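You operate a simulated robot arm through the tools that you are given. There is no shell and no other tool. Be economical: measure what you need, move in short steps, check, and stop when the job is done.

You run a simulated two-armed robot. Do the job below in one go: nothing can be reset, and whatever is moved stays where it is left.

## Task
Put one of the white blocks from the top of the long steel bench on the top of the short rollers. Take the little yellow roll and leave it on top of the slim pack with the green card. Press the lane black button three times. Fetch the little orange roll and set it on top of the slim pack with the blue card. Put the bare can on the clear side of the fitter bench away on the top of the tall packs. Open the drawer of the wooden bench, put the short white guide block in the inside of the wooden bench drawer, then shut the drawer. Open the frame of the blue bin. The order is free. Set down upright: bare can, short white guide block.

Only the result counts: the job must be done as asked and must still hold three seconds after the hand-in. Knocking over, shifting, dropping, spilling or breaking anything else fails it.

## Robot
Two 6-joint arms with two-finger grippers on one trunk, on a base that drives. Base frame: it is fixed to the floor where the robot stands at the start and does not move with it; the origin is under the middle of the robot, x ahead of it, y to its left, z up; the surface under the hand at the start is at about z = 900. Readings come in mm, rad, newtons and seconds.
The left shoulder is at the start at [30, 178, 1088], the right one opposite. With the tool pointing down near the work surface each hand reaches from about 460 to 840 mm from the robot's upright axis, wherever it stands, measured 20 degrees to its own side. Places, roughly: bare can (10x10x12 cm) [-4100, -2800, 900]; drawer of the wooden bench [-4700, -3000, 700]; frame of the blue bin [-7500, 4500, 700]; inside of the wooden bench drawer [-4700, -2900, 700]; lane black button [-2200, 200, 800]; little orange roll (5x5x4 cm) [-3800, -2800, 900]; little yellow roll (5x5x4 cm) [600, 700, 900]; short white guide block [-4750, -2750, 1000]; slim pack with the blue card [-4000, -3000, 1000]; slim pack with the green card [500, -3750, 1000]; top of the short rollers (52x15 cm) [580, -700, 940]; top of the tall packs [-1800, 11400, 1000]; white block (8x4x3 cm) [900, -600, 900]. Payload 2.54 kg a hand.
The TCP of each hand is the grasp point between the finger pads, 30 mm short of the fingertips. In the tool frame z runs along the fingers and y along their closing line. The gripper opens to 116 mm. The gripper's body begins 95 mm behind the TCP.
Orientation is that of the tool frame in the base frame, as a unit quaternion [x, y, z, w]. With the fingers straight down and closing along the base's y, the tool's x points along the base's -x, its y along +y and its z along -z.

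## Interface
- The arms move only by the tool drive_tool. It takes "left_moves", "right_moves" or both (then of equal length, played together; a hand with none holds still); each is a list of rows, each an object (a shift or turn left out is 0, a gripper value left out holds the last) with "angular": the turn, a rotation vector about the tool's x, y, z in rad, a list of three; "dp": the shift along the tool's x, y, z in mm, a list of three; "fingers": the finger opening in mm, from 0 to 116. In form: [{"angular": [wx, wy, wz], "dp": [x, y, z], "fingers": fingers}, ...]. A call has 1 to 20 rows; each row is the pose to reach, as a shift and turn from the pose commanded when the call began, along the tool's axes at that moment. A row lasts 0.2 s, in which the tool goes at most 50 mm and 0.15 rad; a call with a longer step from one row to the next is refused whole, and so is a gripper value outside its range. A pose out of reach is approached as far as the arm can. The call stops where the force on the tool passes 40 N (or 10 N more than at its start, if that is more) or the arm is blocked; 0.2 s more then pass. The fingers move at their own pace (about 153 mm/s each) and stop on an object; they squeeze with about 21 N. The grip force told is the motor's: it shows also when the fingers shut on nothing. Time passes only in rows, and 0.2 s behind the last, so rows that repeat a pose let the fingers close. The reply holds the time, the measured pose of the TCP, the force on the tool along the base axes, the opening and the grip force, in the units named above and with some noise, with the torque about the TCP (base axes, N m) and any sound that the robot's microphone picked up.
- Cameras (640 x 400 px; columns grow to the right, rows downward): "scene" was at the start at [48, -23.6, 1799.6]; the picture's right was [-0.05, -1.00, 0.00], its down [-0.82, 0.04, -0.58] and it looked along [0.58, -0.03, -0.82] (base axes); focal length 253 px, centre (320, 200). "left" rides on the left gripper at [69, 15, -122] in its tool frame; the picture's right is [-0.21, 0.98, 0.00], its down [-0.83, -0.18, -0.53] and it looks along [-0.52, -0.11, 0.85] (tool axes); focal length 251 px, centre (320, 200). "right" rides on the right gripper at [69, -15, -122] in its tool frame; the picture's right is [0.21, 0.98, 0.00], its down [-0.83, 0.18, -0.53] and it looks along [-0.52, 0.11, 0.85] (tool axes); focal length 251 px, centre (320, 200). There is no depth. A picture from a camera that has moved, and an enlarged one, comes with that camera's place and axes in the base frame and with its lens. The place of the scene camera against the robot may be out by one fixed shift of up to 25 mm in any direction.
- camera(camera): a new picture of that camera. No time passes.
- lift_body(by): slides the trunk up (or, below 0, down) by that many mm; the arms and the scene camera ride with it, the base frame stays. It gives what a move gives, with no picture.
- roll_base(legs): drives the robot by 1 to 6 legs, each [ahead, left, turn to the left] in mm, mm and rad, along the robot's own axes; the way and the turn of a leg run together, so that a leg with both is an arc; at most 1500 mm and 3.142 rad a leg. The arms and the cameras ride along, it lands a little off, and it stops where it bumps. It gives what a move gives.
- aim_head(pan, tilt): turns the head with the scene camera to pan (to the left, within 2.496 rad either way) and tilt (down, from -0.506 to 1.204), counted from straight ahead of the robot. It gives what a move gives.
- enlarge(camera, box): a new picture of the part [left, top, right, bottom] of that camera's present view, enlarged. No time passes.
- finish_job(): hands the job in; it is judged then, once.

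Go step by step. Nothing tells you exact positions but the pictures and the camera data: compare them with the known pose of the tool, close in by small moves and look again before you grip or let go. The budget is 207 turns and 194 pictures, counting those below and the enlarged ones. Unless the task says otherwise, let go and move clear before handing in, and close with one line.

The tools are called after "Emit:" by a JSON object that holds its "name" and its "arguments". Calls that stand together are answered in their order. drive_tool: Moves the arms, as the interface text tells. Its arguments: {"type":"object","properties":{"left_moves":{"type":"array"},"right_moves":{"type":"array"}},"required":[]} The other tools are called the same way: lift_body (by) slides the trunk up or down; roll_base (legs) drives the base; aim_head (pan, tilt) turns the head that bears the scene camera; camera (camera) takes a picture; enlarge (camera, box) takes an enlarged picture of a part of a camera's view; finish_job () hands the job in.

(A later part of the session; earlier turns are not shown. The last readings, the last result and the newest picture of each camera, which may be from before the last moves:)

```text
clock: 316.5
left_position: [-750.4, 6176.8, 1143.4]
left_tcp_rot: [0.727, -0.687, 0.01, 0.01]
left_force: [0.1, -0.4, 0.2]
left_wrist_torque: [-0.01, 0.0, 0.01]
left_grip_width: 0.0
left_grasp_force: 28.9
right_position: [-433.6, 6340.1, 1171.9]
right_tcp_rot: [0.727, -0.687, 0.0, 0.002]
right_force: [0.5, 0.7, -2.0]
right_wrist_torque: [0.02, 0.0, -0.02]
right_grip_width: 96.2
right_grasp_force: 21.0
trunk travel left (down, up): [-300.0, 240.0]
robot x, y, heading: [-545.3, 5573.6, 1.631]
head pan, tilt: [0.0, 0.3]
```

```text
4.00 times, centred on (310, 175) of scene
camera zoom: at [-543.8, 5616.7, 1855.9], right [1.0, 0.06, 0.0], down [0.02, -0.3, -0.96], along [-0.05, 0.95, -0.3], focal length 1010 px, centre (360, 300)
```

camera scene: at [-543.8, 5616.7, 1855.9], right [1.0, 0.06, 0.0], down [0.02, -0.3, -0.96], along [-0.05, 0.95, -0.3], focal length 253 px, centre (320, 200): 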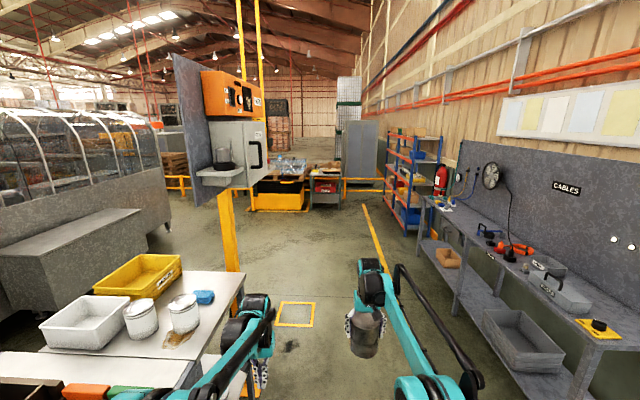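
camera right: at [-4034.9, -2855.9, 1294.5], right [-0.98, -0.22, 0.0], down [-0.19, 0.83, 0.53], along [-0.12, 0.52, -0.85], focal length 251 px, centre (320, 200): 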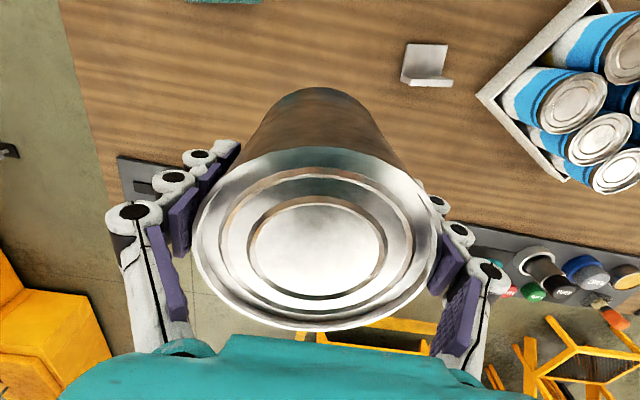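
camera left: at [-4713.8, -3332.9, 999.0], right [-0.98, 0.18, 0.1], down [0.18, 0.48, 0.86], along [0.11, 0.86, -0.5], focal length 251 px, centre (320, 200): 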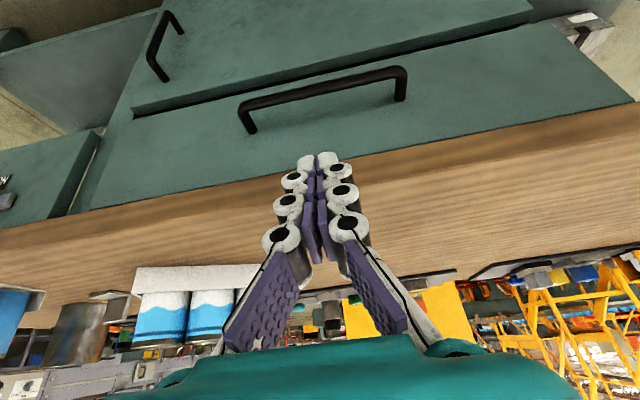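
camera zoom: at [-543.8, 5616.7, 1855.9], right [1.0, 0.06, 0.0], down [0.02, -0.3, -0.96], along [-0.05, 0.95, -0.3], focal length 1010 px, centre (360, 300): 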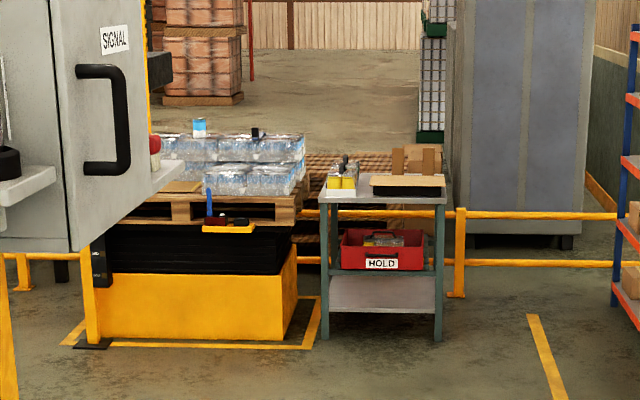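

The tall packs are the shrink-wrapped stack on the yellow lift table ahead on the left. I'll drive on up the aisle to y ≈ 9700 and look again.

Emit:
{"name": "roll_base", "arguments": {"legs": [[1400, -100, -0.06], [1400, 0, 0], [1200, 0, 0]]}}

Emit:
{"name": "aim_head", "arguments": {"pan": 0.6, "tilt": 0.4}}

Emit:
{"name": "camera", "arguments": {"camera": "scene"}}

```text
clock: 335.6
left_position: [-593.9, 10163.5, 1143.1]
left_tcp_rot: [-0.691, 0.723, -0.009, -0.01]
left_force: [-0.3, 0.1, 0.8]
left_wrist_torque: [0.03, -0.02, 0.01]
left_grip_width: 0.0
left_grasp_force: 28.1
right_position: [-261.3, 10293.5, 1172.9]
right_tcp_rot: [-0.692, 0.722, 0.0, -0.001]
right_force: [-0.1, -0.4, -2.1]
right_wrist_torque: [-0.05, 0.04, 0.0]
right_grip_width: 96.4
right_grasp_force: 21.1
trunk travel left (down, up): [-300.0, 240.0]
robot x, y, heading: [-449.9, 9539.2, 1.521]
head pan, tilt: [0.0, 0.3]
```

```text
clock: 336.6
left_position: [-594.2, 10163.3, 1142.8]
left_tcp_rot: [-0.692, 0.722, -0.009, -0.011]
left_force: [-0.2, 0.1, 0.7]
left_wrist_torque: [-0.02, -0.04, 0.03]
left_grip_width: 0.0
left_grasp_force: 28.3
right_position: [-261.7, 10293.3, 1171.1]
right_tcp_rot: [-0.691, 0.723, 0.0, -0.001]
right_force: [0.2, -0.4, -2.6]
right_wrist_torque: [0.03, -0.03, 0.01]
right_grip_width: 96.0
right_grasp_force: 21.0
trunk travel left (down, up): [-300.0, 240.0]
robot x, y, heading: [-455.6, 9539.4, 1.525]
head pan, tilt: [0.6, 0.4]
```

```text
82 pictures are left
camera scene: at [-495.7, 9571.4, 1846.6], right [0.85, 0.53, 0.0], down [0.2, -0.33, -0.92], along [-0.48, 0.78, -0.39], focal length 253 px, centre (320, 200)
```

scene: 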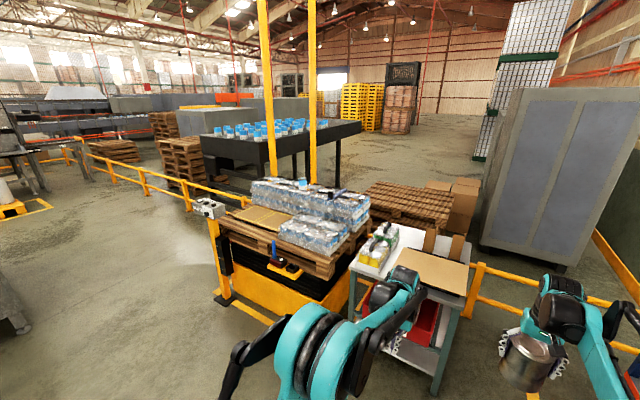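

Emit:
{"name": "enlarge", "arguments": {"camera": "scene", "box": [200, 165, 400, 310]}}

```text
2.76 times, centred on (300, 238) of scene
camera zoom: at [-495.7, 9571.4, 1846.6], right [0.85, 0.53, 0.0], down [0.2, -0.33, -0.92], along [-0.48, 0.78, -0.39], focal length 697 px, centre (375, 97)
```

zoom: 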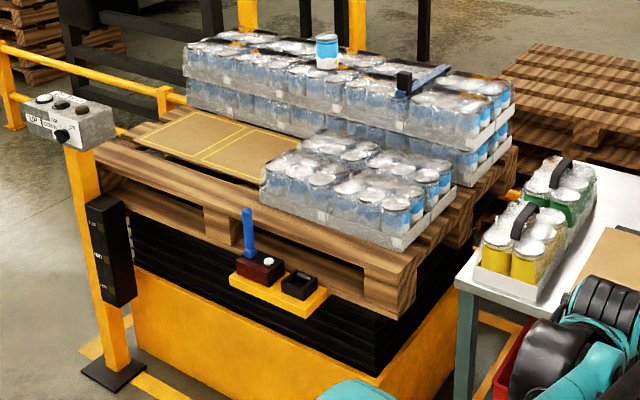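

The tall packs are the two-layer wrapped rear stack, top at about z = 1015, front edge y ≈ 11235, too far for a straight-down hand from the front. I'll move in front of the table and examine it.

Emit:
{"name": "roll_base", "arguments": {"legs": [[0, 1325, 0.046], [350, 0, 0]]}}

Emit:
{"name": "aim_head", "arguments": {"pan": 0, "tilt": 0.6}}

Emit:
{"name": "camera", "arguments": {"camera": "scene"}}

```text
clock: 345.2
left_position: [-1989.3, 10516.5, 1143.0]
left_tcp_rot: [0.714, -0.7, 0.01, 0.01]
left_force: [0.5, 0.8, 0.8]
left_wrist_torque: [-0.01, 0.01, 0.01]
left_grip_width: 0.0
left_grasp_force: 28.4
right_position: [-1666.3, 10667.6, 1171.0]
right_tcp_rot: [0.714, -0.7, 0.001, 0.002]
right_force: [-0.3, -0.1, -2.2]
right_wrist_torque: [-0.01, -0.01, -0.01]
right_grip_width: 96.2
right_grasp_force: 20.8
trunk travel left (down, up): [-300.0, 240.0]
robot x, y, heading: [-1802.4, 9907.8, 1.588]
head pan, tilt: [0.6, 0.4]
```

```text
clock: 346.2
left_position: [-1990.1, 10516.8, 1143.2]
left_tcp_rot: [0.714, -0.7, 0.009, 0.01]
left_force: [0.0, 0.0, -0.2]
left_wrist_torque: [-0.08, 0.02, -0.04]
left_grip_width: 0.3
left_grasp_force: 28.9
right_position: [-1667.1, 10667.2, 1171.2]
right_tcp_rot: [0.715, -0.699, 0.0, 0.001]
right_force: [0.0, 1.1, -1.9]
right_wrist_torque: [-0.03, -0.01, -0.01]
right_grip_width: 95.9
right_grasp_force: 21.0
trunk travel left (down, up): [-300.0, 240.0]
robot x, y, heading: [-1805.9, 9904.5, 1.585]
head pan, tilt: [0.0, 0.6]
```

```text
80 pictures are left
camera scene: at [-1802.3, 9944.2, 1828.4], right [1.0, 0.02, 0.0], down [0.01, -0.57, -0.82], along [-0.02, 0.82, -0.57], focal length 253 px, centre (320, 200)
```

scene: 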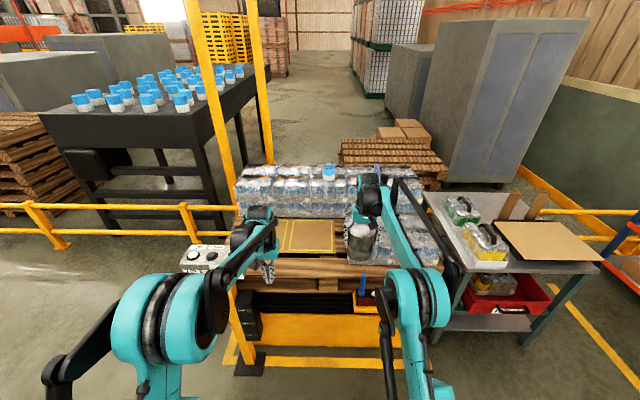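

Emit:
{"name": "enlarge", "arguments": {"camera": "scene", "box": [180, 140, 470, 340]}}

Emit:
{"name": "camera", "arguments": {"camera": "left"}}

```text
2.00 times, centred on (325, 240) of scene
camera zoom: at [-1802.3, 9944.2, 1828.4], right [1.0, 0.02, 0.0], down [0.01, -0.57, -0.82], along [-0.02, 0.82, -0.57], focal length 505 px, centre (310, 120)
```

zoom: 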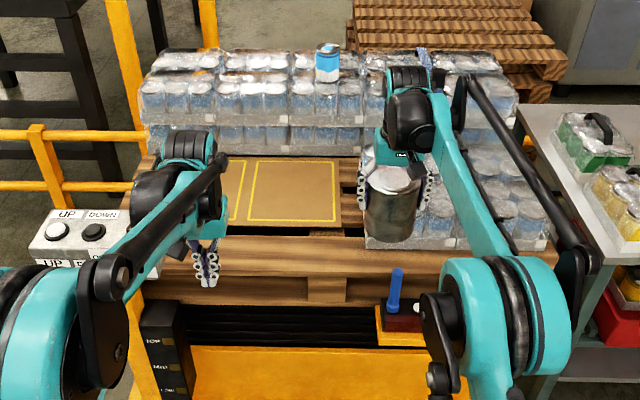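

```text
78 pictures are left
camera left: at [-2002.5, 10450.1, 1266.5], right [-0.98, 0.19, 0.0], down [0.16, 0.84, 0.51], along [0.1, 0.5, -0.86], focal length 251 px, centre (320, 200)
```

left: 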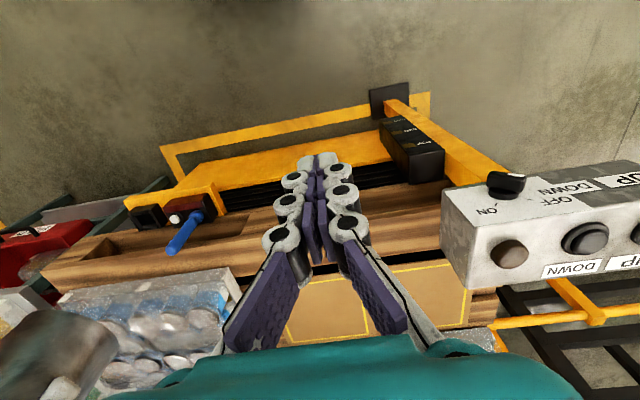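

The straight-ahead reach is too long here, but the left side of the lift table looks free. I'll back away from the control box, strafe left and look there.

Emit:
{"name": "roll_base", "arguments": {"legs": [[-350, 0, 0], [0, 1050, -0.015]]}}

Emit:
{"name": "aim_head", "arguments": {"pan": -0.1, "tilt": 0.5}}

Emit:
{"name": "camera", "arguments": {"camera": "scene"}}

```text
clock: 353.6
left_position: [-3043.0, 10166.2, 1143.3]
left_tcp_rot: [-0.707, 0.708, -0.009, -0.011]
left_force: [-0.4, -0.3, -0.4]
left_wrist_torque: [0.01, -0.04, -0.01]
left_grip_width: 0.0
left_grasp_force: 28.0
right_position: [-2716.3, 10308.6, 1173.0]
right_tcp_rot: [-0.706, 0.708, -0.001, 0.0]
right_force: [0.0, -0.5, -3.0]
right_wrist_torque: [-0.06, -0.04, -0.02]
right_grip_width: 96.2
right_grasp_force: 20.7
trunk travel left (down, up): [-300.0, 240.0]
robot x, y, heading: [-2871.2, 9549.6, 1.565]
head pan, tilt: [0.0, 0.6]
```

```text
clock: 354.2
left_position: [-3043.5, 10164.7, 1143.6]
left_tcp_rot: [-0.706, 0.708, -0.008, -0.011]
left_force: [-0.8, 0.8, -0.6]
left_wrist_torque: [0.0, -0.01, 0.0]
left_grip_width: 0.0
left_grasp_force: 28.9
right_position: [-2717.6, 10308.9, 1171.8]
right_tcp_rot: [-0.706, 0.708, 0.0, -0.001]
right_force: [0.8, -0.1, -3.3]
right_wrist_torque: [-0.03, 0.0, 0.0]
right_grip_width: 96.2
right_grasp_force: 21.2
trunk travel left (down, up): [-300.0, 240.0]
robot x, y, heading: [-2873.3, 9550.1, 1.57]
head pan, tilt: [-0.099, 0.499]
```

```text
77 pictures are left
camera scene: at [-2860.0, 9590.7, 1837.4], right [0.99, -0.1, 0.0], down [-0.05, -0.48, -0.88], along [0.09, 0.87, -0.48], focal length 253 px, centre (320, 200)
```

scene: 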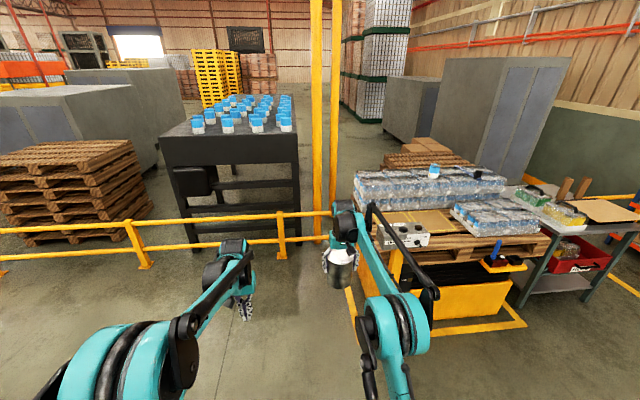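

The floor left of the lift table is free up to the rail at y ≈ 11730. I'll raise the trunk, turn to heading 0.9 and advance toward the packs' left end.

Emit:
{"name": "lift_body", "arguments": {"by": 150}}

Emit:
{"name": "roll_base", "arguments": {"legs": [[0, 0, -0.67], [705, 559, 0]]}}

Emit:
{"name": "aim_head", "arguments": {"pan": -0.2, "tilt": 0.65}}

Emit:
{"name": "camera", "arguments": {"camera": "scene"}}

Emit:
{"name": "camera", "arguments": {"camera": "right"}}

```text
clock: 356.0
left_position: [-3043.1, 10165.3, 1293.2]
left_tcp_rot: [-0.707, 0.707, -0.008, -0.011]
left_force: [0.1, 0.0, 1.0]
left_wrist_torque: [-0.02, 0.02, 0.01]
left_grip_width: 0.0
left_grasp_force: 28.5
right_position: [-2716.9, 10307.7, 1321.1]
right_tcp_rot: [-0.707, 0.707, -0.001, -0.001]
right_force: [0.1, 1.0, -3.2]
right_wrist_torque: [0.0, 0.02, -0.02]
right_grip_width: 96.2
right_grasp_force: 21.1
trunk travel left (down, up): [-450.0, 90.0]
robot x, y, heading: [-2874.2, 9547.3, 1.564]
head pan, tilt: [-0.099, 0.499]
```

```text
clock: 362.6
left_position: [-2625.4, 11062.0, 1293.6]
left_tcp_rot: [-0.443, 0.896, -0.006, -0.012]
left_force: [-0.2, 0.1, 0.0]
left_wrist_torque: [-0.02, 0.02, -0.02]
left_grip_width: 0.0
left_grasp_force: 28.8
right_position: [-2280.0, 10978.0, 1323.1]
right_tcp_rot: [-0.444, 0.896, 0.001, -0.001]
right_force: [-0.1, 0.2, -2.8]
right_wrist_torque: [0.01, 0.03, -0.04]
right_grip_width: 96.2
right_grasp_force: 20.9
trunk travel left (down, up): [-450.0, 90.0]
robot x, y, heading: [-2863.6, 10471.9, 0.913]
head pan, tilt: [-0.099, 0.499]
```

```text
clock: 363.3
left_position: [-2626.3, 11061.5, 1293.1]
left_tcp_rot: [-0.443, 0.896, -0.006, -0.013]
left_force: [-0.1, -0.6, 0.1]
left_wrist_torque: [0.02, 0.0, -0.02]
left_grip_width: 0.2
left_grasp_force: 28.4
right_position: [-2280.5, 10978.6, 1322.4]
right_tcp_rot: [-0.443, 0.896, 0.0, 0.0]
right_force: [-0.3, 0.3, -3.0]
right_wrist_torque: [-0.02, -0.02, -0.03]
right_grip_width: 96.0
right_grasp_force: 21.0
trunk travel left (down, up): [-450.0, 90.0]
robot x, y, heading: [-2866.0, 10469.1, 0.915]
head pan, tilt: [-0.201, 0.649]
```

```text
76 pictures are left
camera scene: at [-2811.4, 10483.8, 1974.1], right [0.66, -0.75, 0.0], down [-0.46, -0.4, -0.8], along [0.6, 0.52, -0.6], focal length 253 px, centre (320, 200)
```

scene: 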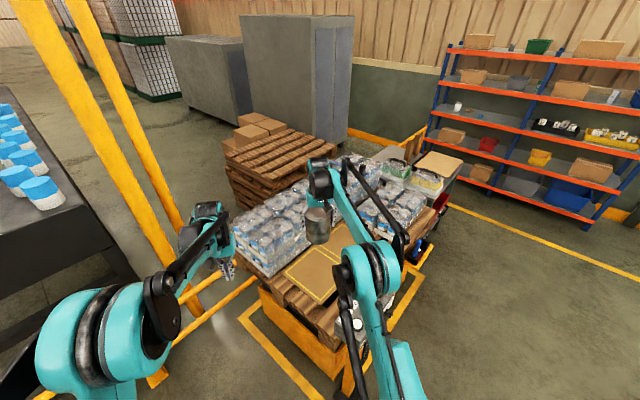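

```text
75 pictures are left
camera right: at [-2309.5, 10916.9, 1443.5], right [-0.91, 0.42, 0.0], down [0.36, 0.77, 0.53], along [0.22, 0.48, -0.85], focal length 251 px, centre (320, 200)
```

right: 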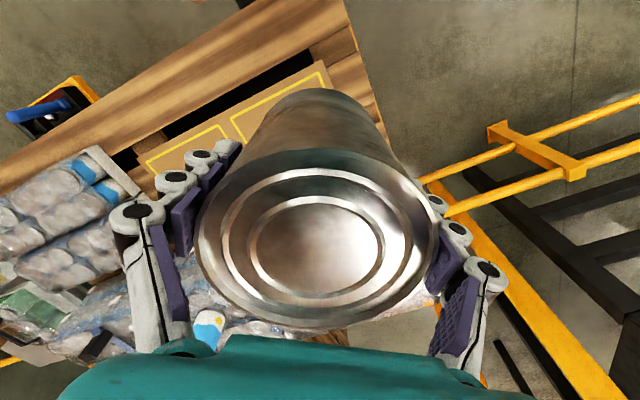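

Emit:
{"name": "enlarge", "arguments": {"camera": "scene", "box": [220, 150, 400, 290]}}

```text
2.86 times, centred on (310, 220) of scene
camera zoom: at [-2811.4, 10483.8, 1974.1], right [0.66, -0.75, 0.0], down [-0.46, -0.4, -0.8], along [0.6, 0.52, -0.6], focal length 722 px, centre (349, 143)
```

zoom: 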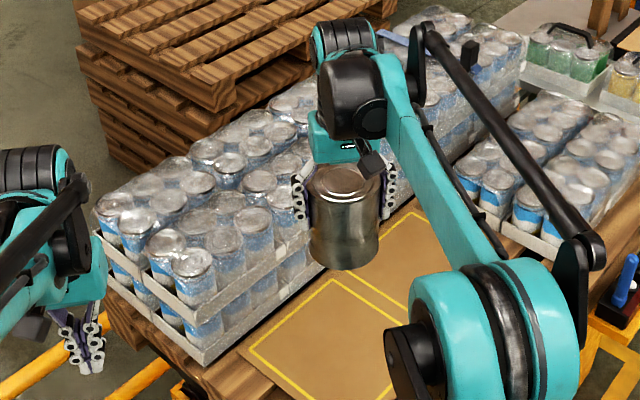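

Emit:
{"name": "camera", "arguments": {"camera": "left"}}

```text
73 pictures are left
camera left: at [-2677.4, 11018.5, 1416.4], right [-0.65, 0.76, 0.0], down [0.66, 0.56, 0.51], along [0.39, 0.33, -0.86], focal length 251 px, centre (320, 200)
```

left: 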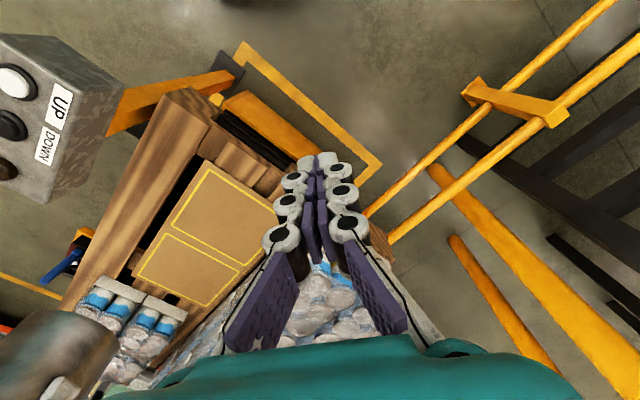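

The packs' top near its left end spans about x > -2340, y 11280–11550, z ~1040. I'll pull the left hand back and drive so that [-2200, 11410] is in the right hand's range.

Emit:
{"name": "drive_tool", "arguments": {"left_moves": [{"dp": [40, 0, 0]}, {"dp": [80, 0, 0]}, {"dp": [110, 0, 0]}]}}

Emit:
{"name": "roll_base", "arguments": {"legs": [[540, 270, 0]]}}

Emit:
{"name": "aim_head", "arguments": {"pan": -0.4, "tilt": 0.85}}

Emit:
{"name": "camera", "arguments": {"camera": "scene"}}

Emit:
{"name": "camera", "arguments": {"camera": "right"}}

```text
clock: 364.1
left_position: [-2693.6, 10973.5, 1296.9]
left_tcp_rot: [-0.443, 0.897, -0.006, -0.013]
left_force: [0.1, -0.3, 0.8]
left_wrist_torque: [0.0, -0.01, 0.02]
left_grip_width: 0.1
left_grasp_force: 29.3
right_position: [-2279.7, 10977.7, 1322.0]
right_tcp_rot: [-0.443, 0.897, 0.0, -0.001]
right_force: [0.8, -0.3, -2.9]
right_wrist_torque: [0.01, -0.01, -0.02]
right_grip_width: 96.0
right_grasp_force: 21.0
trunk travel left (down, up): [-450.0, 90.0]
robot x, y, heading: [-2865.9, 10472.5, 0.913]
head pan, tilt: [-0.201, 0.649]
```

```text
clock: 367.5
left_position: [-2581.9, 11556.2, 1296.0]
left_tcp_rot: [-0.441, 0.897, -0.006, -0.013]
left_force: [0.4, 1.0, 0.0]
left_wrist_torque: [0.04, -0.02, 0.0]
left_grip_width: 0.0
left_grasp_force: 28.6
right_position: [-2170.2, 11558.3, 1322.6]
right_tcp_rot: [-0.44, 0.898, 0.0, -0.001]
right_force: [-0.1, -0.1, -2.6]
right_wrist_torque: [0.03, 0.03, -0.07]
right_grip_width: 96.0
right_grasp_force: 20.7
trunk travel left (down, up): [-450.0, 90.0]
robot x, y, heading: [-2756.6, 11052.1, 0.908]
head pan, tilt: [-0.201, 0.649]
```

```text
clock: 368.2
left_position: [-2581.0, 11556.5, 1296.8]
left_tcp_rot: [-0.441, 0.898, -0.006, -0.013]
left_force: [0.4, 0.4, -0.5]
left_wrist_torque: [0.02, -0.02, -0.04]
left_grip_width: 0.0
left_grasp_force: 28.4
right_position: [-2168.7, 11557.8, 1321.7]
right_tcp_rot: [-0.44, 0.898, 0.0, -0.001]
right_force: [0.1, 0.3, -1.9]
right_wrist_torque: [-0.03, 0.01, -0.03]
right_grip_width: 96.0
right_grasp_force: 21.3
trunk travel left (down, up): [-450.0, 90.0]
robot x, y, heading: [-2756.2, 11051.9, 0.91]
head pan, tilt: [-0.4, 0.85]
```

```text
72 pictures are left
camera scene: at [-2701.2, 11048.7, 1957.5], right [0.49, -0.87, 0.0], down [-0.66, -0.37, -0.66], along [0.58, 0.32, -0.75], focal length 253 px, centre (320, 200)
```

scene: 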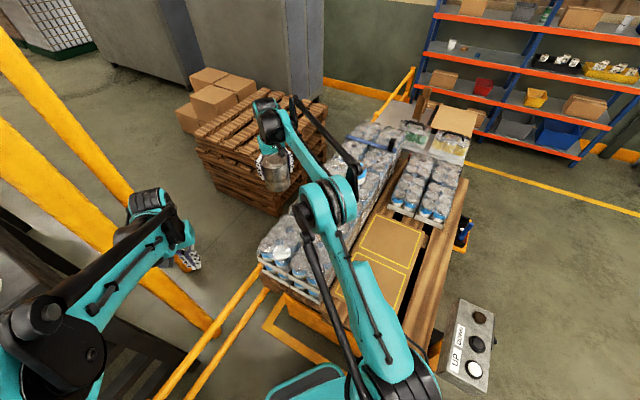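

```text
71 pictures are left
camera right: at [-2199.0, 11496.8, 1443.5], right [-0.9, 0.43, 0.0], down [0.36, 0.76, 0.53], along [0.23, 0.48, -0.85], focal length 251 px, centre (320, 200)
```

right: 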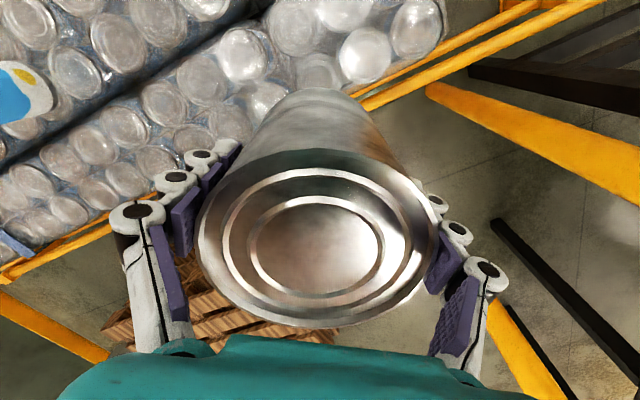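

The top is made of can-tops in two pack columns with a seam at y ≈ 11432. I'll move the can over the front column, near [-2200, 11355], and check.

Emit:
{"name": "drive_tool", "arguments": {"right_moves": [{"dp": [40, -22, 0]}, {"dp": [80, -45, 0]}, {"dp": [120, -68, 0]}, {"dp": [160, -90, 0]}, {"dp": [179, -101, 0]}, {"dp": [179, -101, 45]}, {"dp": [179, -101, 90]}]}}

Emit:
{"name": "camera", "arguments": {"camera": "right"}}

Emit:
{"name": "enlarge", "arguments": {"camera": "scene", "box": [230, 130, 410, 310]}}

```text
clock: 369.8
left_position: [-2582.1, 11556.5, 1296.0]
left_tcp_rot: [-0.44, 0.898, -0.006, -0.012]
left_force: [-0.3, 0.4, 0.2]
left_wrist_torque: [0.0, -0.01, -0.01]
left_grip_width: 0.1
left_grasp_force: 28.4
right_position: [-2198.8, 11358.8, 1232.2]
right_tcp_rot: [-0.44, 0.898, 0.0, -0.001]
right_force: [-0.1, -0.8, -3.5]
right_wrist_torque: [-0.02, 0.04, -0.01]
right_grip_width: 96.4
right_grasp_force: 21.0
trunk travel left (down, up): [-450.0, 90.0]
robot x, y, heading: [-2756.9, 11053.6, 0.91]
head pan, tilt: [-0.4, 0.85]
```

```text
70 pictures are left
camera right: at [-2227.4, 11296.9, 1354.5], right [-0.9, 0.43, 0.0], down [0.36, 0.76, 0.53], along [0.23, 0.48, -0.85], focal length 251 px, centre (320, 200)
```

right: 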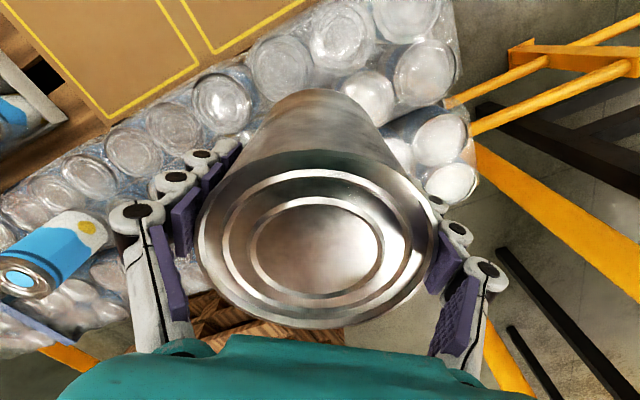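

```text
2.22 times, centred on (320, 220) of scene
camera zoom: at [-2700.1, 11048.6, 1957.4], right [0.49, -0.87, 0.0], down [-0.66, -0.37, -0.66], along [0.58, 0.32, -0.75], focal length 561 px, centre (320, 156)
```

zoom: 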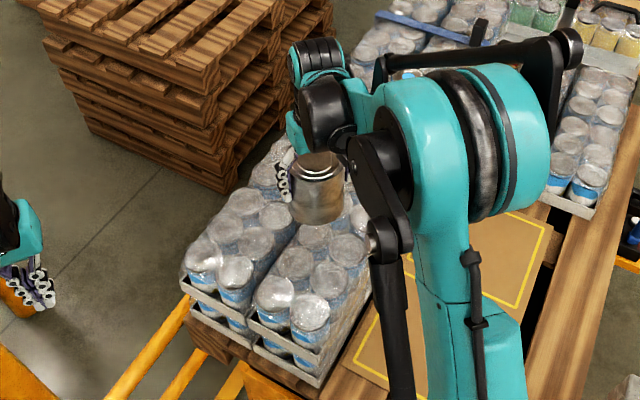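

The front column's can rows lie at y ≈ 11305 and 11370, x pitch 70. I'll centre the can at [-2214, 11337] over four tops and lower to contact.

Emit:
{"name": "drive_tool", "arguments": {"right_moves": [{"dp": [26, -1, 20]}, {"dp": [26, -1, 55]}, {"dp": [26, -1, 80]}, {"dp": [26, -1, 90]}]}}

Emit:
{"name": "enlarge", "arguments": {"camera": "scene", "box": [230, 130, 410, 310]}}

Emit:
{"name": "camera", "arguments": {"camera": "right"}}

```text
clock: 370.8
left_position: [-2582.7, 11555.0, 1297.2]
left_tcp_rot: [-0.44, 0.898, -0.007, -0.012]
left_force: [0.4, -0.2, -0.7]
left_wrist_torque: [0.01, -0.02, 0.0]
left_grip_width: 0.0
left_grasp_force: 28.4
right_position: [-2213.8, 11331.8, 1141.2]
right_tcp_rot: [-0.44, 0.898, 0.0, -0.001]
right_force: [0.7, -0.8, -2.7]
right_wrist_torque: [-0.06, 0.02, -0.02]
right_grip_width: 96.2
right_grasp_force: 20.9
trunk travel left (down, up): [-450.0, 90.0]
robot x, y, heading: [-2757.8, 11055.8, 0.908]
head pan, tilt: [-0.4, 0.85]
```

```text
2.22 times, centred on (320, 220) of scene
camera zoom: at [-2701.6, 11047.4, 1957.5], right [0.49, -0.87, 0.0], down [-0.66, -0.37, -0.66], along [0.58, 0.32, -0.75], focal length 561 px, centre (320, 156)
```

zoom: 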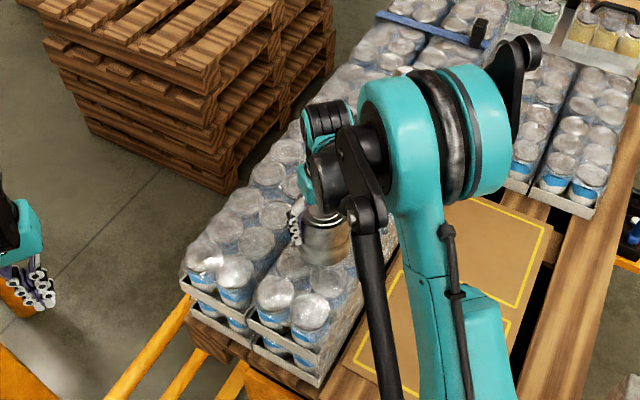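

```text
67 pictures are left
camera right: at [-2244.0, 11270.4, 1264.4], right [-0.9, 0.43, 0.0], down [0.36, 0.76, 0.53], along [0.23, 0.48, -0.85], focal length 251 px, centre (320, 200)
```

right: 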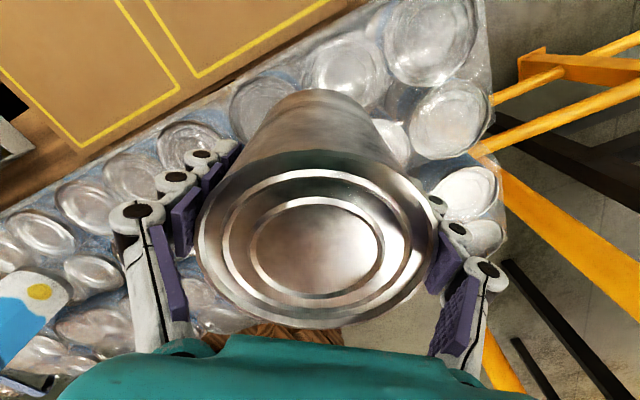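

I'll lower slowly with a small y correction until contact.

Emit:
{"name": "drive_tool", "arguments": {"right_moves": [{"dp": [-3, 2, 6]}, {"dp": [-6, 5, 12]}, {"dp": [-6, 5, 18]}, {"dp": [-6, 5, 23]}, {"dp": [-6, 5, 28]}, {"dp": [-6, 5, 32]}, {"dp": [-6, 5, 36]}, {"dp": [-6, 5, 40]}, {"dp": [-6, 5, 44]}, {"dp": [-6, 5, 48]}, {"dp": [-6, 5, 52]}, {"dp": [-6, 5, 55]}]}}

Emit:
{"name": "camera", "arguments": {"camera": "right"}}

```text
clock: 373.4
left_position: [-2584.5, 11554.6, 1298.3]
left_tcp_rot: [-0.441, 0.898, -0.005, -0.013]
left_force: [-0.3, -0.5, -0.4]
left_wrist_torque: [0.03, -0.03, 0.01]
left_grip_width: 0.0
left_grasp_force: 28.7
right_position: [-2216.2, 11341.1, 1088.3]
right_tcp_rot: [-0.44, 0.898, 0.0, 0.0]
right_force: [2.3, 2.9, 24.7]
right_wrist_torque: [-0.29, 0.21, 0.05]
right_grip_width: 96.4
right_grasp_force: 21.0
trunk travel left (down, up): [-450.0, 90.0]
robot x, y, heading: [-2756.7, 11053.1, 0.911]
head pan, tilt: [-0.4, 0.85]
```

```text
66 pictures are left
camera right: at [-2245.9, 11279.2, 1210.4], right [-0.9, 0.43, 0.0], down [0.36, 0.76, 0.53], along [0.23, 0.48, -0.85], focal length 251 px, centre (320, 200)
```

right: 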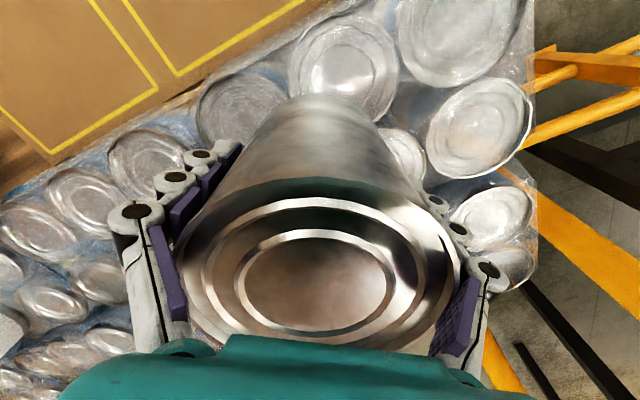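

Contact at 25 N: the can stands on the tops. I'll ease up, open fully, and rise straight.

Emit:
{"name": "drive_tool", "arguments": {"right_moves": [{"dp": [0, 0, -3]}, {"dp": [0, 0, -3], "fingers": 116}, {"dp": [0, 0, -3]}, {"dp": [0, 0, -3]}, {"dp": [0, 0, -20]}, {"dp": [0, 0, -45]}, {"dp": [0, 0, -80]}, {"dp": [0, 0, -120]}, {"dp": [0, 0, -160]}, {"dp": [0, 0, -200]}]}}

Emit:
{"name": "camera", "arguments": {"camera": "right"}}

Emit:
{"name": "enlarge", "arguments": {"camera": "scene", "box": [230, 130, 410, 310]}}

```text
clock: 375.6
left_position: [-2584.8, 11557.0, 1298.0]
left_tcp_rot: [-0.441, 0.898, -0.005, -0.012]
left_force: [-0.3, 0.0, 0.4]
left_wrist_torque: [0.02, -0.02, 0.02]
left_grip_width: 0.0
left_grasp_force: 28.5
right_position: [-2214.8, 11340.5, 1289.6]
right_tcp_rot: [-0.44, 0.898, 0.0, 0.0]
right_force: [-0.1, 0.5, 0.2]
right_wrist_torque: [0.01, -0.03, 0.03]
right_grip_width: 116.0
right_grasp_force: 0.0
trunk travel left (down, up): [-450.0, 90.0]
robot x, y, heading: [-2754.7, 11053.0, 0.913]
head pan, tilt: [-0.4, 0.85]
```

```text
65 pictures are left
camera right: at [-2244.1, 11277.9, 1410.7], right [-0.9, 0.43, 0.0], down [0.36, 0.76, 0.53], along [0.23, 0.48, -0.85], focal length 251 px, centre (320, 200)
```

right: 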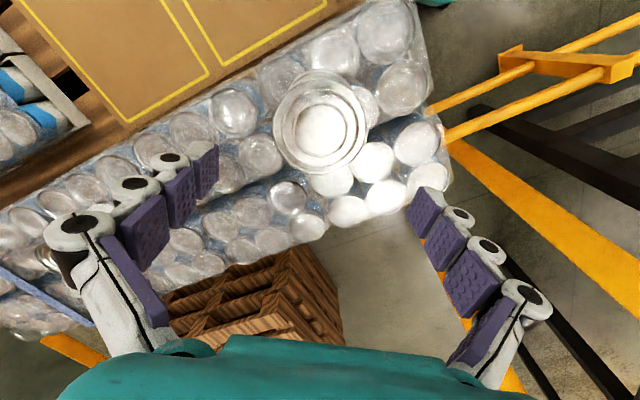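

```text
2.22 times, centred on (320, 220) of scene
camera zoom: at [-2703.3, 11046.6, 1957.6], right [0.49, -0.87, 0.0], down [-0.66, -0.37, -0.66], along [0.58, 0.32, -0.75], focal length 561 px, centre (320, 156)
```

zoom: 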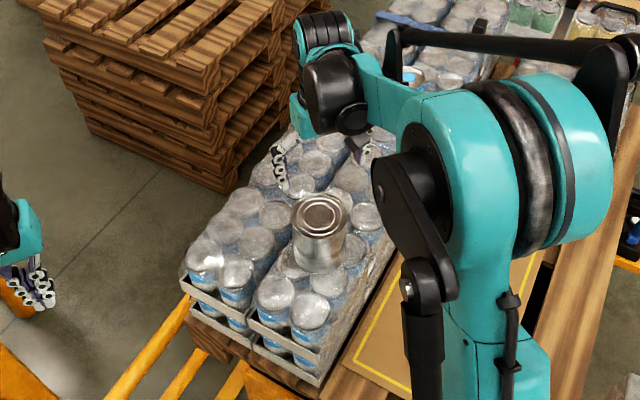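

The bare can stands upright on the tall packs. Now I retreat and look toward the blue bin near [-7500, 4500].

Emit:
{"name": "roll_base", "arguments": {"legs": [[-540, -270, 0], [-600, 0, 0]]}}

Emit:
{"name": "aim_head", "arguments": {"pan": 2.4, "tilt": 0.3}}

Emit:
{"name": "camera", "arguments": {"camera": "scene"}}

Emit:
{"name": "aim_head", "arguments": {"pan": 1.6, "tilt": 0.3}}

Emit:
{"name": "camera", "arguments": {"camera": "scene"}}

```text
clock: 382.0
left_position: [-3063.9, 10492.9, 1296.7]
left_tcp_rot: [-0.432, 0.902, -0.005, -0.013]
left_force: [-0.2, 0.5, -0.8]
left_wrist_torque: [0.03, 0.01, 0.0]
left_grip_width: 0.0
left_grasp_force: 28.7
right_position: [-2697.7, 10269.8, 1286.4]
right_tcp_rot: [-0.431, 0.902, 0.0, 0.0]
right_force: [-0.1, -1.1, -0.6]
right_wrist_torque: [0.02, 0.02, 0.02]
right_grip_width: 115.9
right_grasp_force: 0.1
trunk travel left (down, up): [-450.0, 90.0]
robot x, y, heading: [-3250.8, 9990.1, 0.888]
head pan, tilt: [-0.4, 0.85]
```

```text
clock: 384.5
left_position: [-3064.1, 10491.9, 1296.8]
left_tcp_rot: [-0.431, 0.902, -0.005, -0.013]
left_force: [0.2, -0.5, 0.7]
left_wrist_torque: [-0.02, -0.01, 0.02]
left_grip_width: 0.0
left_grasp_force: 28.9
right_position: [-2698.9, 10269.1, 1288.1]
right_tcp_rot: [-0.431, 0.902, 0.0, -0.001]
right_force: [0.4, -0.3, -0.4]
right_wrist_torque: [0.0, -0.01, 0.0]
right_grip_width: 116.1
right_grasp_force: 0.0
trunk travel left (down, up): [-450.0, 90.0]
robot x, y, heading: [-3250.4, 9989.5, 0.893]
head pan, tilt: [2.4, 0.3]
```

```text
63 pictures are left
camera scene: at [-3354.4, 9935.4, 2005.9], right [-0.15, 0.99, 0.0], down [0.29, 0.04, -0.96], along [-0.94, -0.14, -0.3], focal length 253 px, centre (320, 200)
```

scene: 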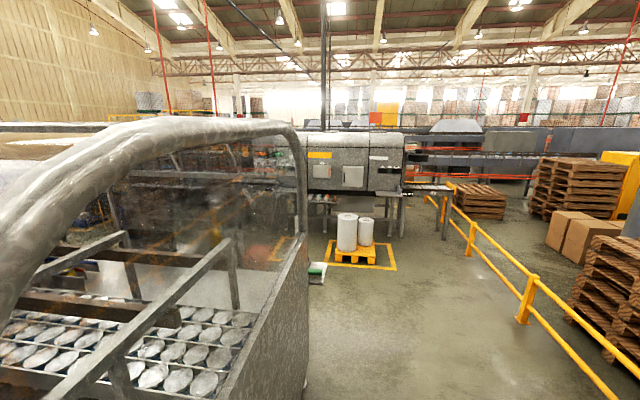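

```text
clock: 385.6
left_position: [-3064.3, 10492.9, 1297.0]
left_tcp_rot: [-0.431, 0.902, -0.006, -0.014]
left_force: [0.2, -0.1, 0.2]
left_wrist_torque: [-0.02, 0.02, 0.03]
left_grip_width: 0.0
left_grasp_force: 28.2
right_position: [-2699.5, 10269.9, 1287.2]
right_tcp_rot: [-0.431, 0.902, -0.001, 0.0]
right_force: [0.4, 0.2, -0.2]
right_wrist_torque: [-0.04, 0.02, -0.01]
right_grip_width: 116.0
right_grasp_force: 0.0
trunk travel left (down, up): [-450.0, 90.0]
robot x, y, heading: [-3251.4, 9994.9, 0.894]
head pan, tilt: [1.6, 0.3]
```

```text
62 pictures are left
camera scene: at [-3336.5, 10005.6, 2005.9], right [0.6, 0.8, 0.0], down [0.24, -0.18, -0.96], along [-0.76, 0.58, -0.3], focal length 253 px, centre (320, 200)
```

scene: 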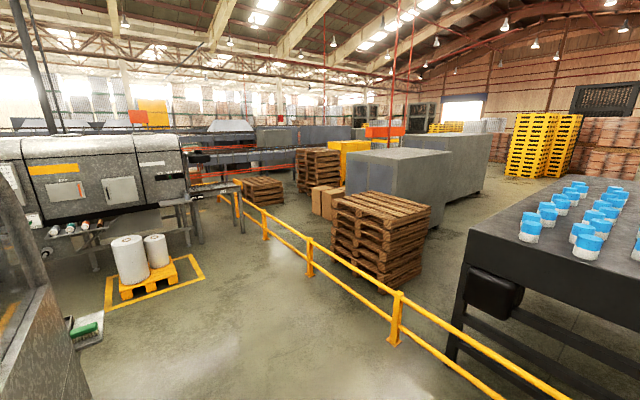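

A machine stands just south, but an aisle leads west at y ≈ 10000–11700. I'll shift north for clearance, turn west, and drive to see around the machine's end at x ≈ -4750.

Emit:
{"name": "roll_base", "arguments": {"legs": [[390, 313, 0], [0, 0, 2.25], [1450, 0, 0], [700, 0, 0]]}}

Emit:
{"name": "aim_head", "arguments": {"pan": 1.0, "tilt": 0.3}}

Emit:
{"name": "camera", "arguments": {"camera": "scene"}}

```text
clock: 404.3
left_position: [-5910.6, 10216.9, 1296.1]
left_tcp_rot: [1.0, 0.018, 0.014, 0.001]
left_force: [0.2, -0.4, 0.4]
left_wrist_torque: [-0.02, 0.0, 0.01]
left_grip_width: 0.0
left_grasp_force: 29.3
right_position: [-5981.0, 10637.7, 1288.5]
right_tcp_rot: [1.0, 0.017, 0.001, 0.0]
right_force: [0.3, 0.3, 1.2]
right_wrist_torque: [0.0, 0.0, -0.01]
right_grip_width: 115.9
right_grasp_force: 0.0
trunk travel left (down, up): [-450.0, 90.0]
robot x, y, heading: [-5414.9, 10407.4, -3.11]
head pan, tilt: [1.6, 0.3]
```

```text
clock: 405.3
left_position: [-5910.6, 10217.4, 1297.4]
left_tcp_rot: [1.0, 0.017, 0.014, 0.0]
left_force: [-0.3, 0.7, 0.4]
left_wrist_torque: [-0.03, -0.02, 0.0]
left_grip_width: 0.2
left_grasp_force: 29.0
right_position: [-5979.5, 10638.4, 1288.3]
right_tcp_rot: [1.0, 0.017, 0.001, -0.001]
right_force: [0.4, 0.1, -0.3]
right_wrist_torque: [0.01, 0.01, 0.01]
right_grip_width: 116.2
right_grasp_force: 0.0
trunk travel left (down, up): [-450.0, 90.0]
robot x, y, heading: [-5408.4, 10404.2, -3.107]
head pan, tilt: [1.0, 0.3]
```

```text
61 pictures are left
camera scene: at [-5424.0, 10303.8, 2005.9], right [-0.86, 0.51, 0.0], down [0.15, 0.25, -0.96], along [-0.49, -0.82, -0.3], focal length 253 px, centre (320, 200)
```

scene: 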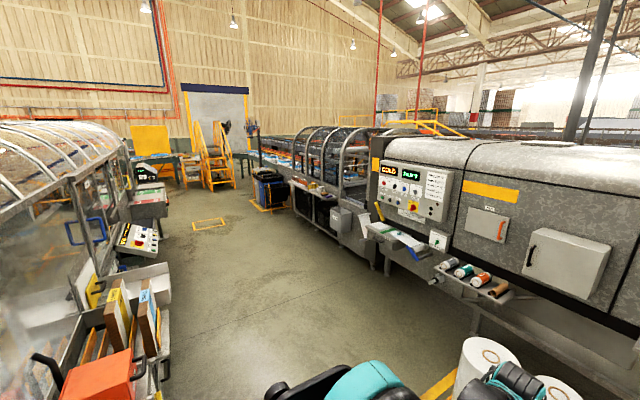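

There it is: a blue bin stands beside the right-hand machine down this aisle. I'll zoom.

Emit:
{"name": "enlarge", "arguments": {"camera": "scene", "box": [220, 140, 340, 225]}}

```text
4.71 times, centred on (280, 182) of scene
camera zoom: at [-5424.0, 10303.8, 2005.9], right [-0.86, 0.51, 0.0], down [0.15, 0.25, -0.96], along [-0.49, -0.82, -0.3], focal length 1189 px, centre (508, 282)
```

zoom: 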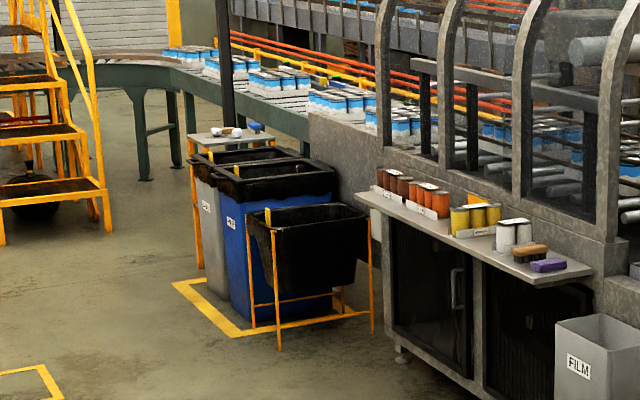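

The blue bin (black liner, yellow hardware) is around [-7500, 4500]. I'll strafe south along the aisle, facing west at x ≈ -6050.

Emit:
{"name": "roll_base", "arguments": {"legs": [[600, 0, -0.03], [0, 1450, 0], [0, 1450, 0], [0, 1400, 0]]}}

Emit:
{"name": "aim_head", "arguments": {"pan": 0.6, "tilt": 0.5}}

Emit:
{"name": "camera", "arguments": {"camera": "scene"}}

```text
clock: 428.8
left_position: [-6475.6, 5933.3, 1296.9]
left_tcp_rot: [1.0, 0.005, 0.014, 0.001]
left_force: [0.3, 0.7, 1.2]
left_wrist_torque: [-0.01, 0.02, 0.02]
left_grip_width: 0.5
left_grasp_force: 28.2
right_position: [-6537.2, 6356.3, 1287.7]
right_tcp_rot: [1.0, 0.005, 0.001, 0.0]
right_force: [0.7, 0.0, 0.4]
right_wrist_torque: [-0.04, -0.02, 0.01]
right_grip_width: 116.0
right_grasp_force: 0.1
trunk travel left (down, up): [-450.0, 90.0]
robot x, y, heading: [-5975.4, 6105.8, -3.129]
head pan, tilt: [1.0, 0.3]
```

```text
clock: 429.7
left_position: [-6476.6, 5934.3, 1297.5]
left_tcp_rot: [1.0, 0.006, 0.014, 0.0]
left_force: [0.1, -0.7, 1.1]
left_wrist_torque: [0.0, 0.02, 0.01]
left_grip_width: 0.1
left_grasp_force: 29.1
right_position: [-6536.1, 6356.1, 1287.7]
right_tcp_rot: [1.0, 0.005, 0.001, 0.0]
right_force: [0.0, 0.2, -0.5]
right_wrist_torque: [-0.03, 0.06, 0.0]
right_grip_width: 115.9
right_grasp_force: 0.1
trunk travel left (down, up): [-450.0, 90.0]
robot x, y, heading: [-5974.3, 6110.7, -3.135]
head pan, tilt: [0.6, 0.499]
```

```text
59 pictures are left
camera scene: at [-6012.5, 6036.3, 1987.5], right [-0.57, 0.82, 0.0], down [0.39, 0.27, -0.88], along [-0.72, -0.5, -0.48], focal length 253 px, centre (320, 200)
```

scene: 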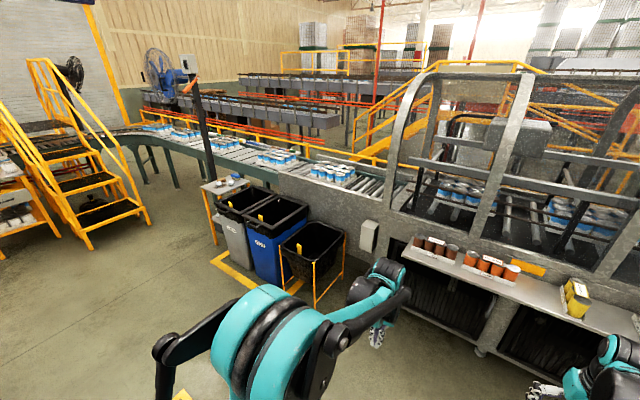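

Emit:
{"name": "roll_base", "arguments": {"legs": [[0, 1150, 0]]}}

Emit:
{"name": "aim_head", "arguments": {"pan": 0.3, "tilt": 0.6}}

Emit:
{"name": "camera", "arguments": {"camera": "scene"}}

```text
clock: 435.8
left_position: [-6428.5, 4712.1, 1297.0]
left_tcp_rot: [1.0, 0.028, 0.013, 0.001]
left_force: [0.6, 0.0, -1.0]
left_wrist_torque: [0.02, -0.01, 0.03]
left_grip_width: 0.0
left_grasp_force: 28.7
right_position: [-6509.6, 5131.3, 1288.5]
right_tcp_rot: [1.0, 0.028, 0.001, -0.001]
right_force: [0.3, -0.2, -0.3]
right_wrist_torque: [0.02, -0.04, 0.01]
right_grip_width: 116.2
right_grasp_force: 0.0
trunk travel left (down, up): [-450.0, 90.0]
robot x, y, heading: [-5935.1, 4909.1, -3.086]
head pan, tilt: [0.6, 0.499]
```

```text
clock: 436.6
left_position: [-6429.6, 4711.4, 1297.6]
left_tcp_rot: [0.999, 0.029, 0.015, 0.001]
left_force: [-1.1, 0.7, 0.3]
left_wrist_torque: [0.01, -0.01, -0.01]
left_grip_width: 0.2
left_grasp_force: 28.6
right_position: [-6508.6, 5131.7, 1288.2]
right_tcp_rot: [1.0, 0.028, 0.001, 0.0]
right_force: [-0.4, 0.5, -0.3]
right_wrist_torque: [0.04, -0.04, 0.0]
right_grip_width: 116.1
right_grasp_force: 0.0
trunk travel left (down, up): [-450.0, 90.0]
robot x, y, heading: [-5936.6, 4908.9, -3.091]
head pan, tilt: [0.3, 0.6]
```

```text
58 pictures are left
camera scene: at [-5982.8, 4859.1, 1978.4], right [-0.35, 0.94, 0.0], down [0.53, 0.2, -0.83], along [-0.77, -0.29, -0.56], focal length 253 px, centre (320, 200)
```

scene: 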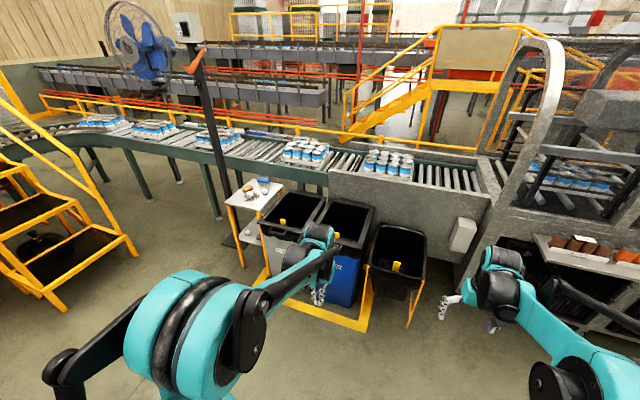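

Emit:
{"name": "enlarge", "arguments": {"camera": "scene", "box": [220, 170, 440, 340]}}

Emit:
{"name": "camera", "arguments": {"camera": "left"}}

```text
2.35 times, centred on (330, 255) of scene
camera zoom: at [-5982.8, 4859.1, 1978.4], right [-0.35, 0.94, 0.0], down [0.53, 0.2, -0.83], along [-0.77, -0.29, -0.56], focal length 594 px, centre (296, 71)
```

zoom: 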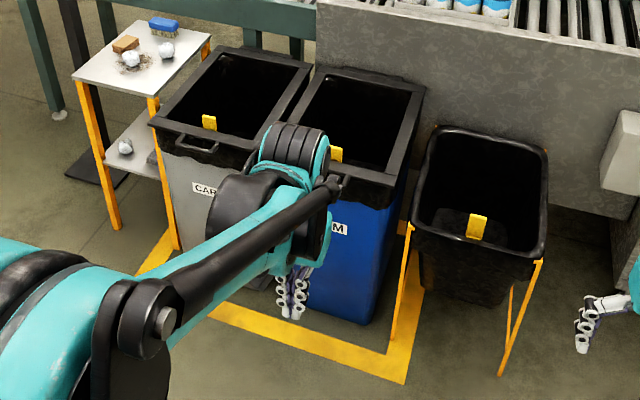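

```text
56 pictures are left
camera left: at [-6362.5, 4699.3, 1420.2], right [-0.16, -0.99, 0.0], down [-0.85, 0.14, 0.51], along [-0.5, 0.09, -0.86], focal length 251 px, centre (320, 200)
```

left: 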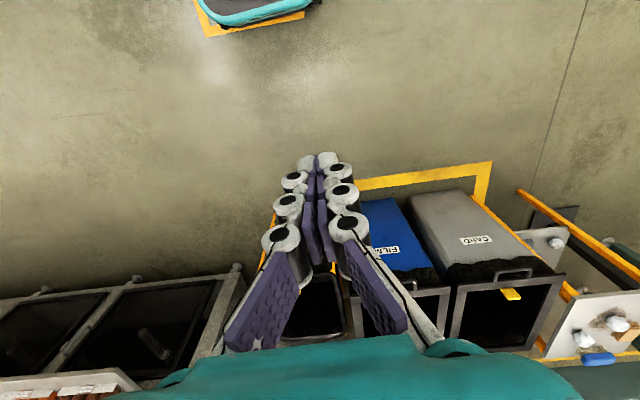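

The blue FILM bin has a hinged rim frame, likely with a bar handle at its front like the CARD bin's. I'll go closer for a look.

Emit:
{"name": "roll_base", "arguments": {"legs": [[500, 280, -0.05]]}}

Emit:
{"name": "aim_head", "arguments": {"pan": -0.1, "tilt": 0.75}}

Emit:
{"name": "camera", "arguments": {"camera": "scene"}}

Emit:
{"name": "camera", "arguments": {"camera": "left"}}

Emit:
{"name": "camera", "arguments": {"camera": "right"}}

```text
clock: 439.8
left_position: [-6917.3, 4440.7, 1297.0]
left_tcp_rot: [1.0, 0.007, 0.014, 0.001]
left_force: [0.1, 0.4, -0.4]
left_wrist_torque: [0.02, 0.0, -0.01]
left_grip_width: 0.0
left_grasp_force: 28.2
right_position: [-6978.3, 4862.4, 1287.8]
right_tcp_rot: [1.0, 0.007, 0.001, 0.0]
right_force: [0.3, -0.1, -0.8]
right_wrist_torque: [-0.02, -0.01, 0.01]
right_grip_width: 115.7
right_grasp_force: 0.1
trunk travel left (down, up): [-450.0, 90.0]
robot x, y, heading: [-6410.5, 4615.4, -3.134]
head pan, tilt: [0.3, 0.6]
```

```text
clock: 440.7
left_position: [-6916.5, 4440.0, 1297.1]
left_tcp_rot: [1.0, 0.006, 0.014, 0.001]
left_force: [0.1, 0.2, 0.3]
left_wrist_torque: [0.02, -0.01, 0.01]
left_grip_width: 0.0
left_grasp_force: 29.0
right_position: [-6978.0, 4862.2, 1287.6]
right_tcp_rot: [1.0, 0.007, 0.001, -0.001]
right_force: [0.1, 0.5, 0.6]
right_wrist_torque: [0.01, -0.01, 0.02]
right_grip_width: 116.2
right_grasp_force: 0.1
trunk travel left (down, up): [-450.0, 90.0]
robot x, y, heading: [-6414.6, 4614.5, -3.131]
head pan, tilt: [-0.099, 0.75]
```

```text
55 pictures are left
camera scene: at [-6461.0, 4603.8, 1965.6], right [0.09, 1.0, 0.0], down [0.68, -0.06, -0.73], along [-0.73, 0.06, -0.68], focal length 253 px, centre (320, 200)
```

scene: 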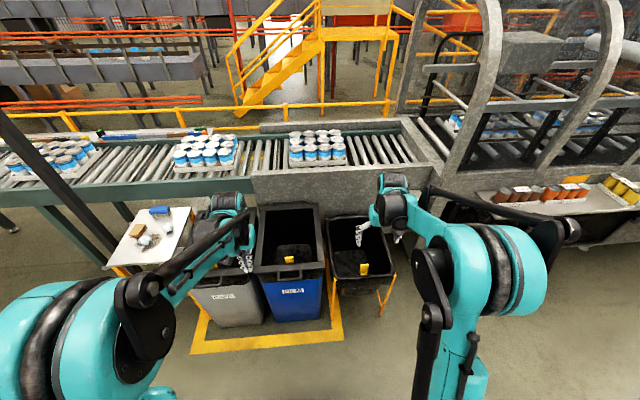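

```text
54 pictures are left
camera left: at [-6849.4, 4425.4, 1420.3], right [-0.2, -0.98, 0.0], down [-0.84, 0.17, 0.51], along [-0.5, 0.11, -0.86], focal length 251 px, centre (320, 200)
```

left: 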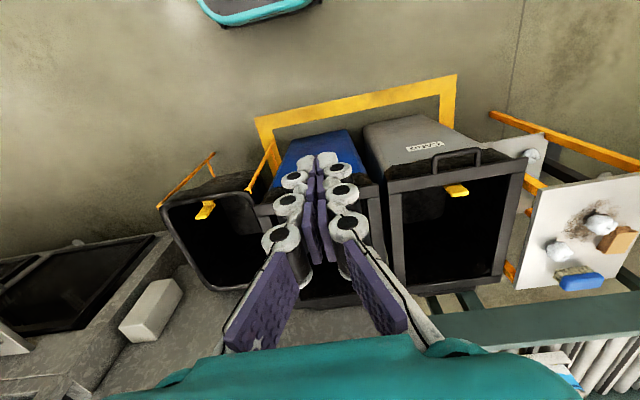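

```text
53 pictures are left
camera right: at [-6908.8, 4881.5, 1409.7], right [0.23, -0.97, 0.0], down [-0.82, -0.19, 0.53], along [-0.52, -0.12, -0.85], focal length 251 px, centre (320, 200)
```

right: 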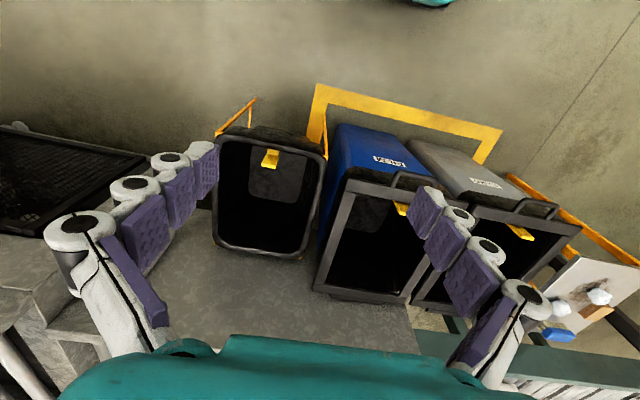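

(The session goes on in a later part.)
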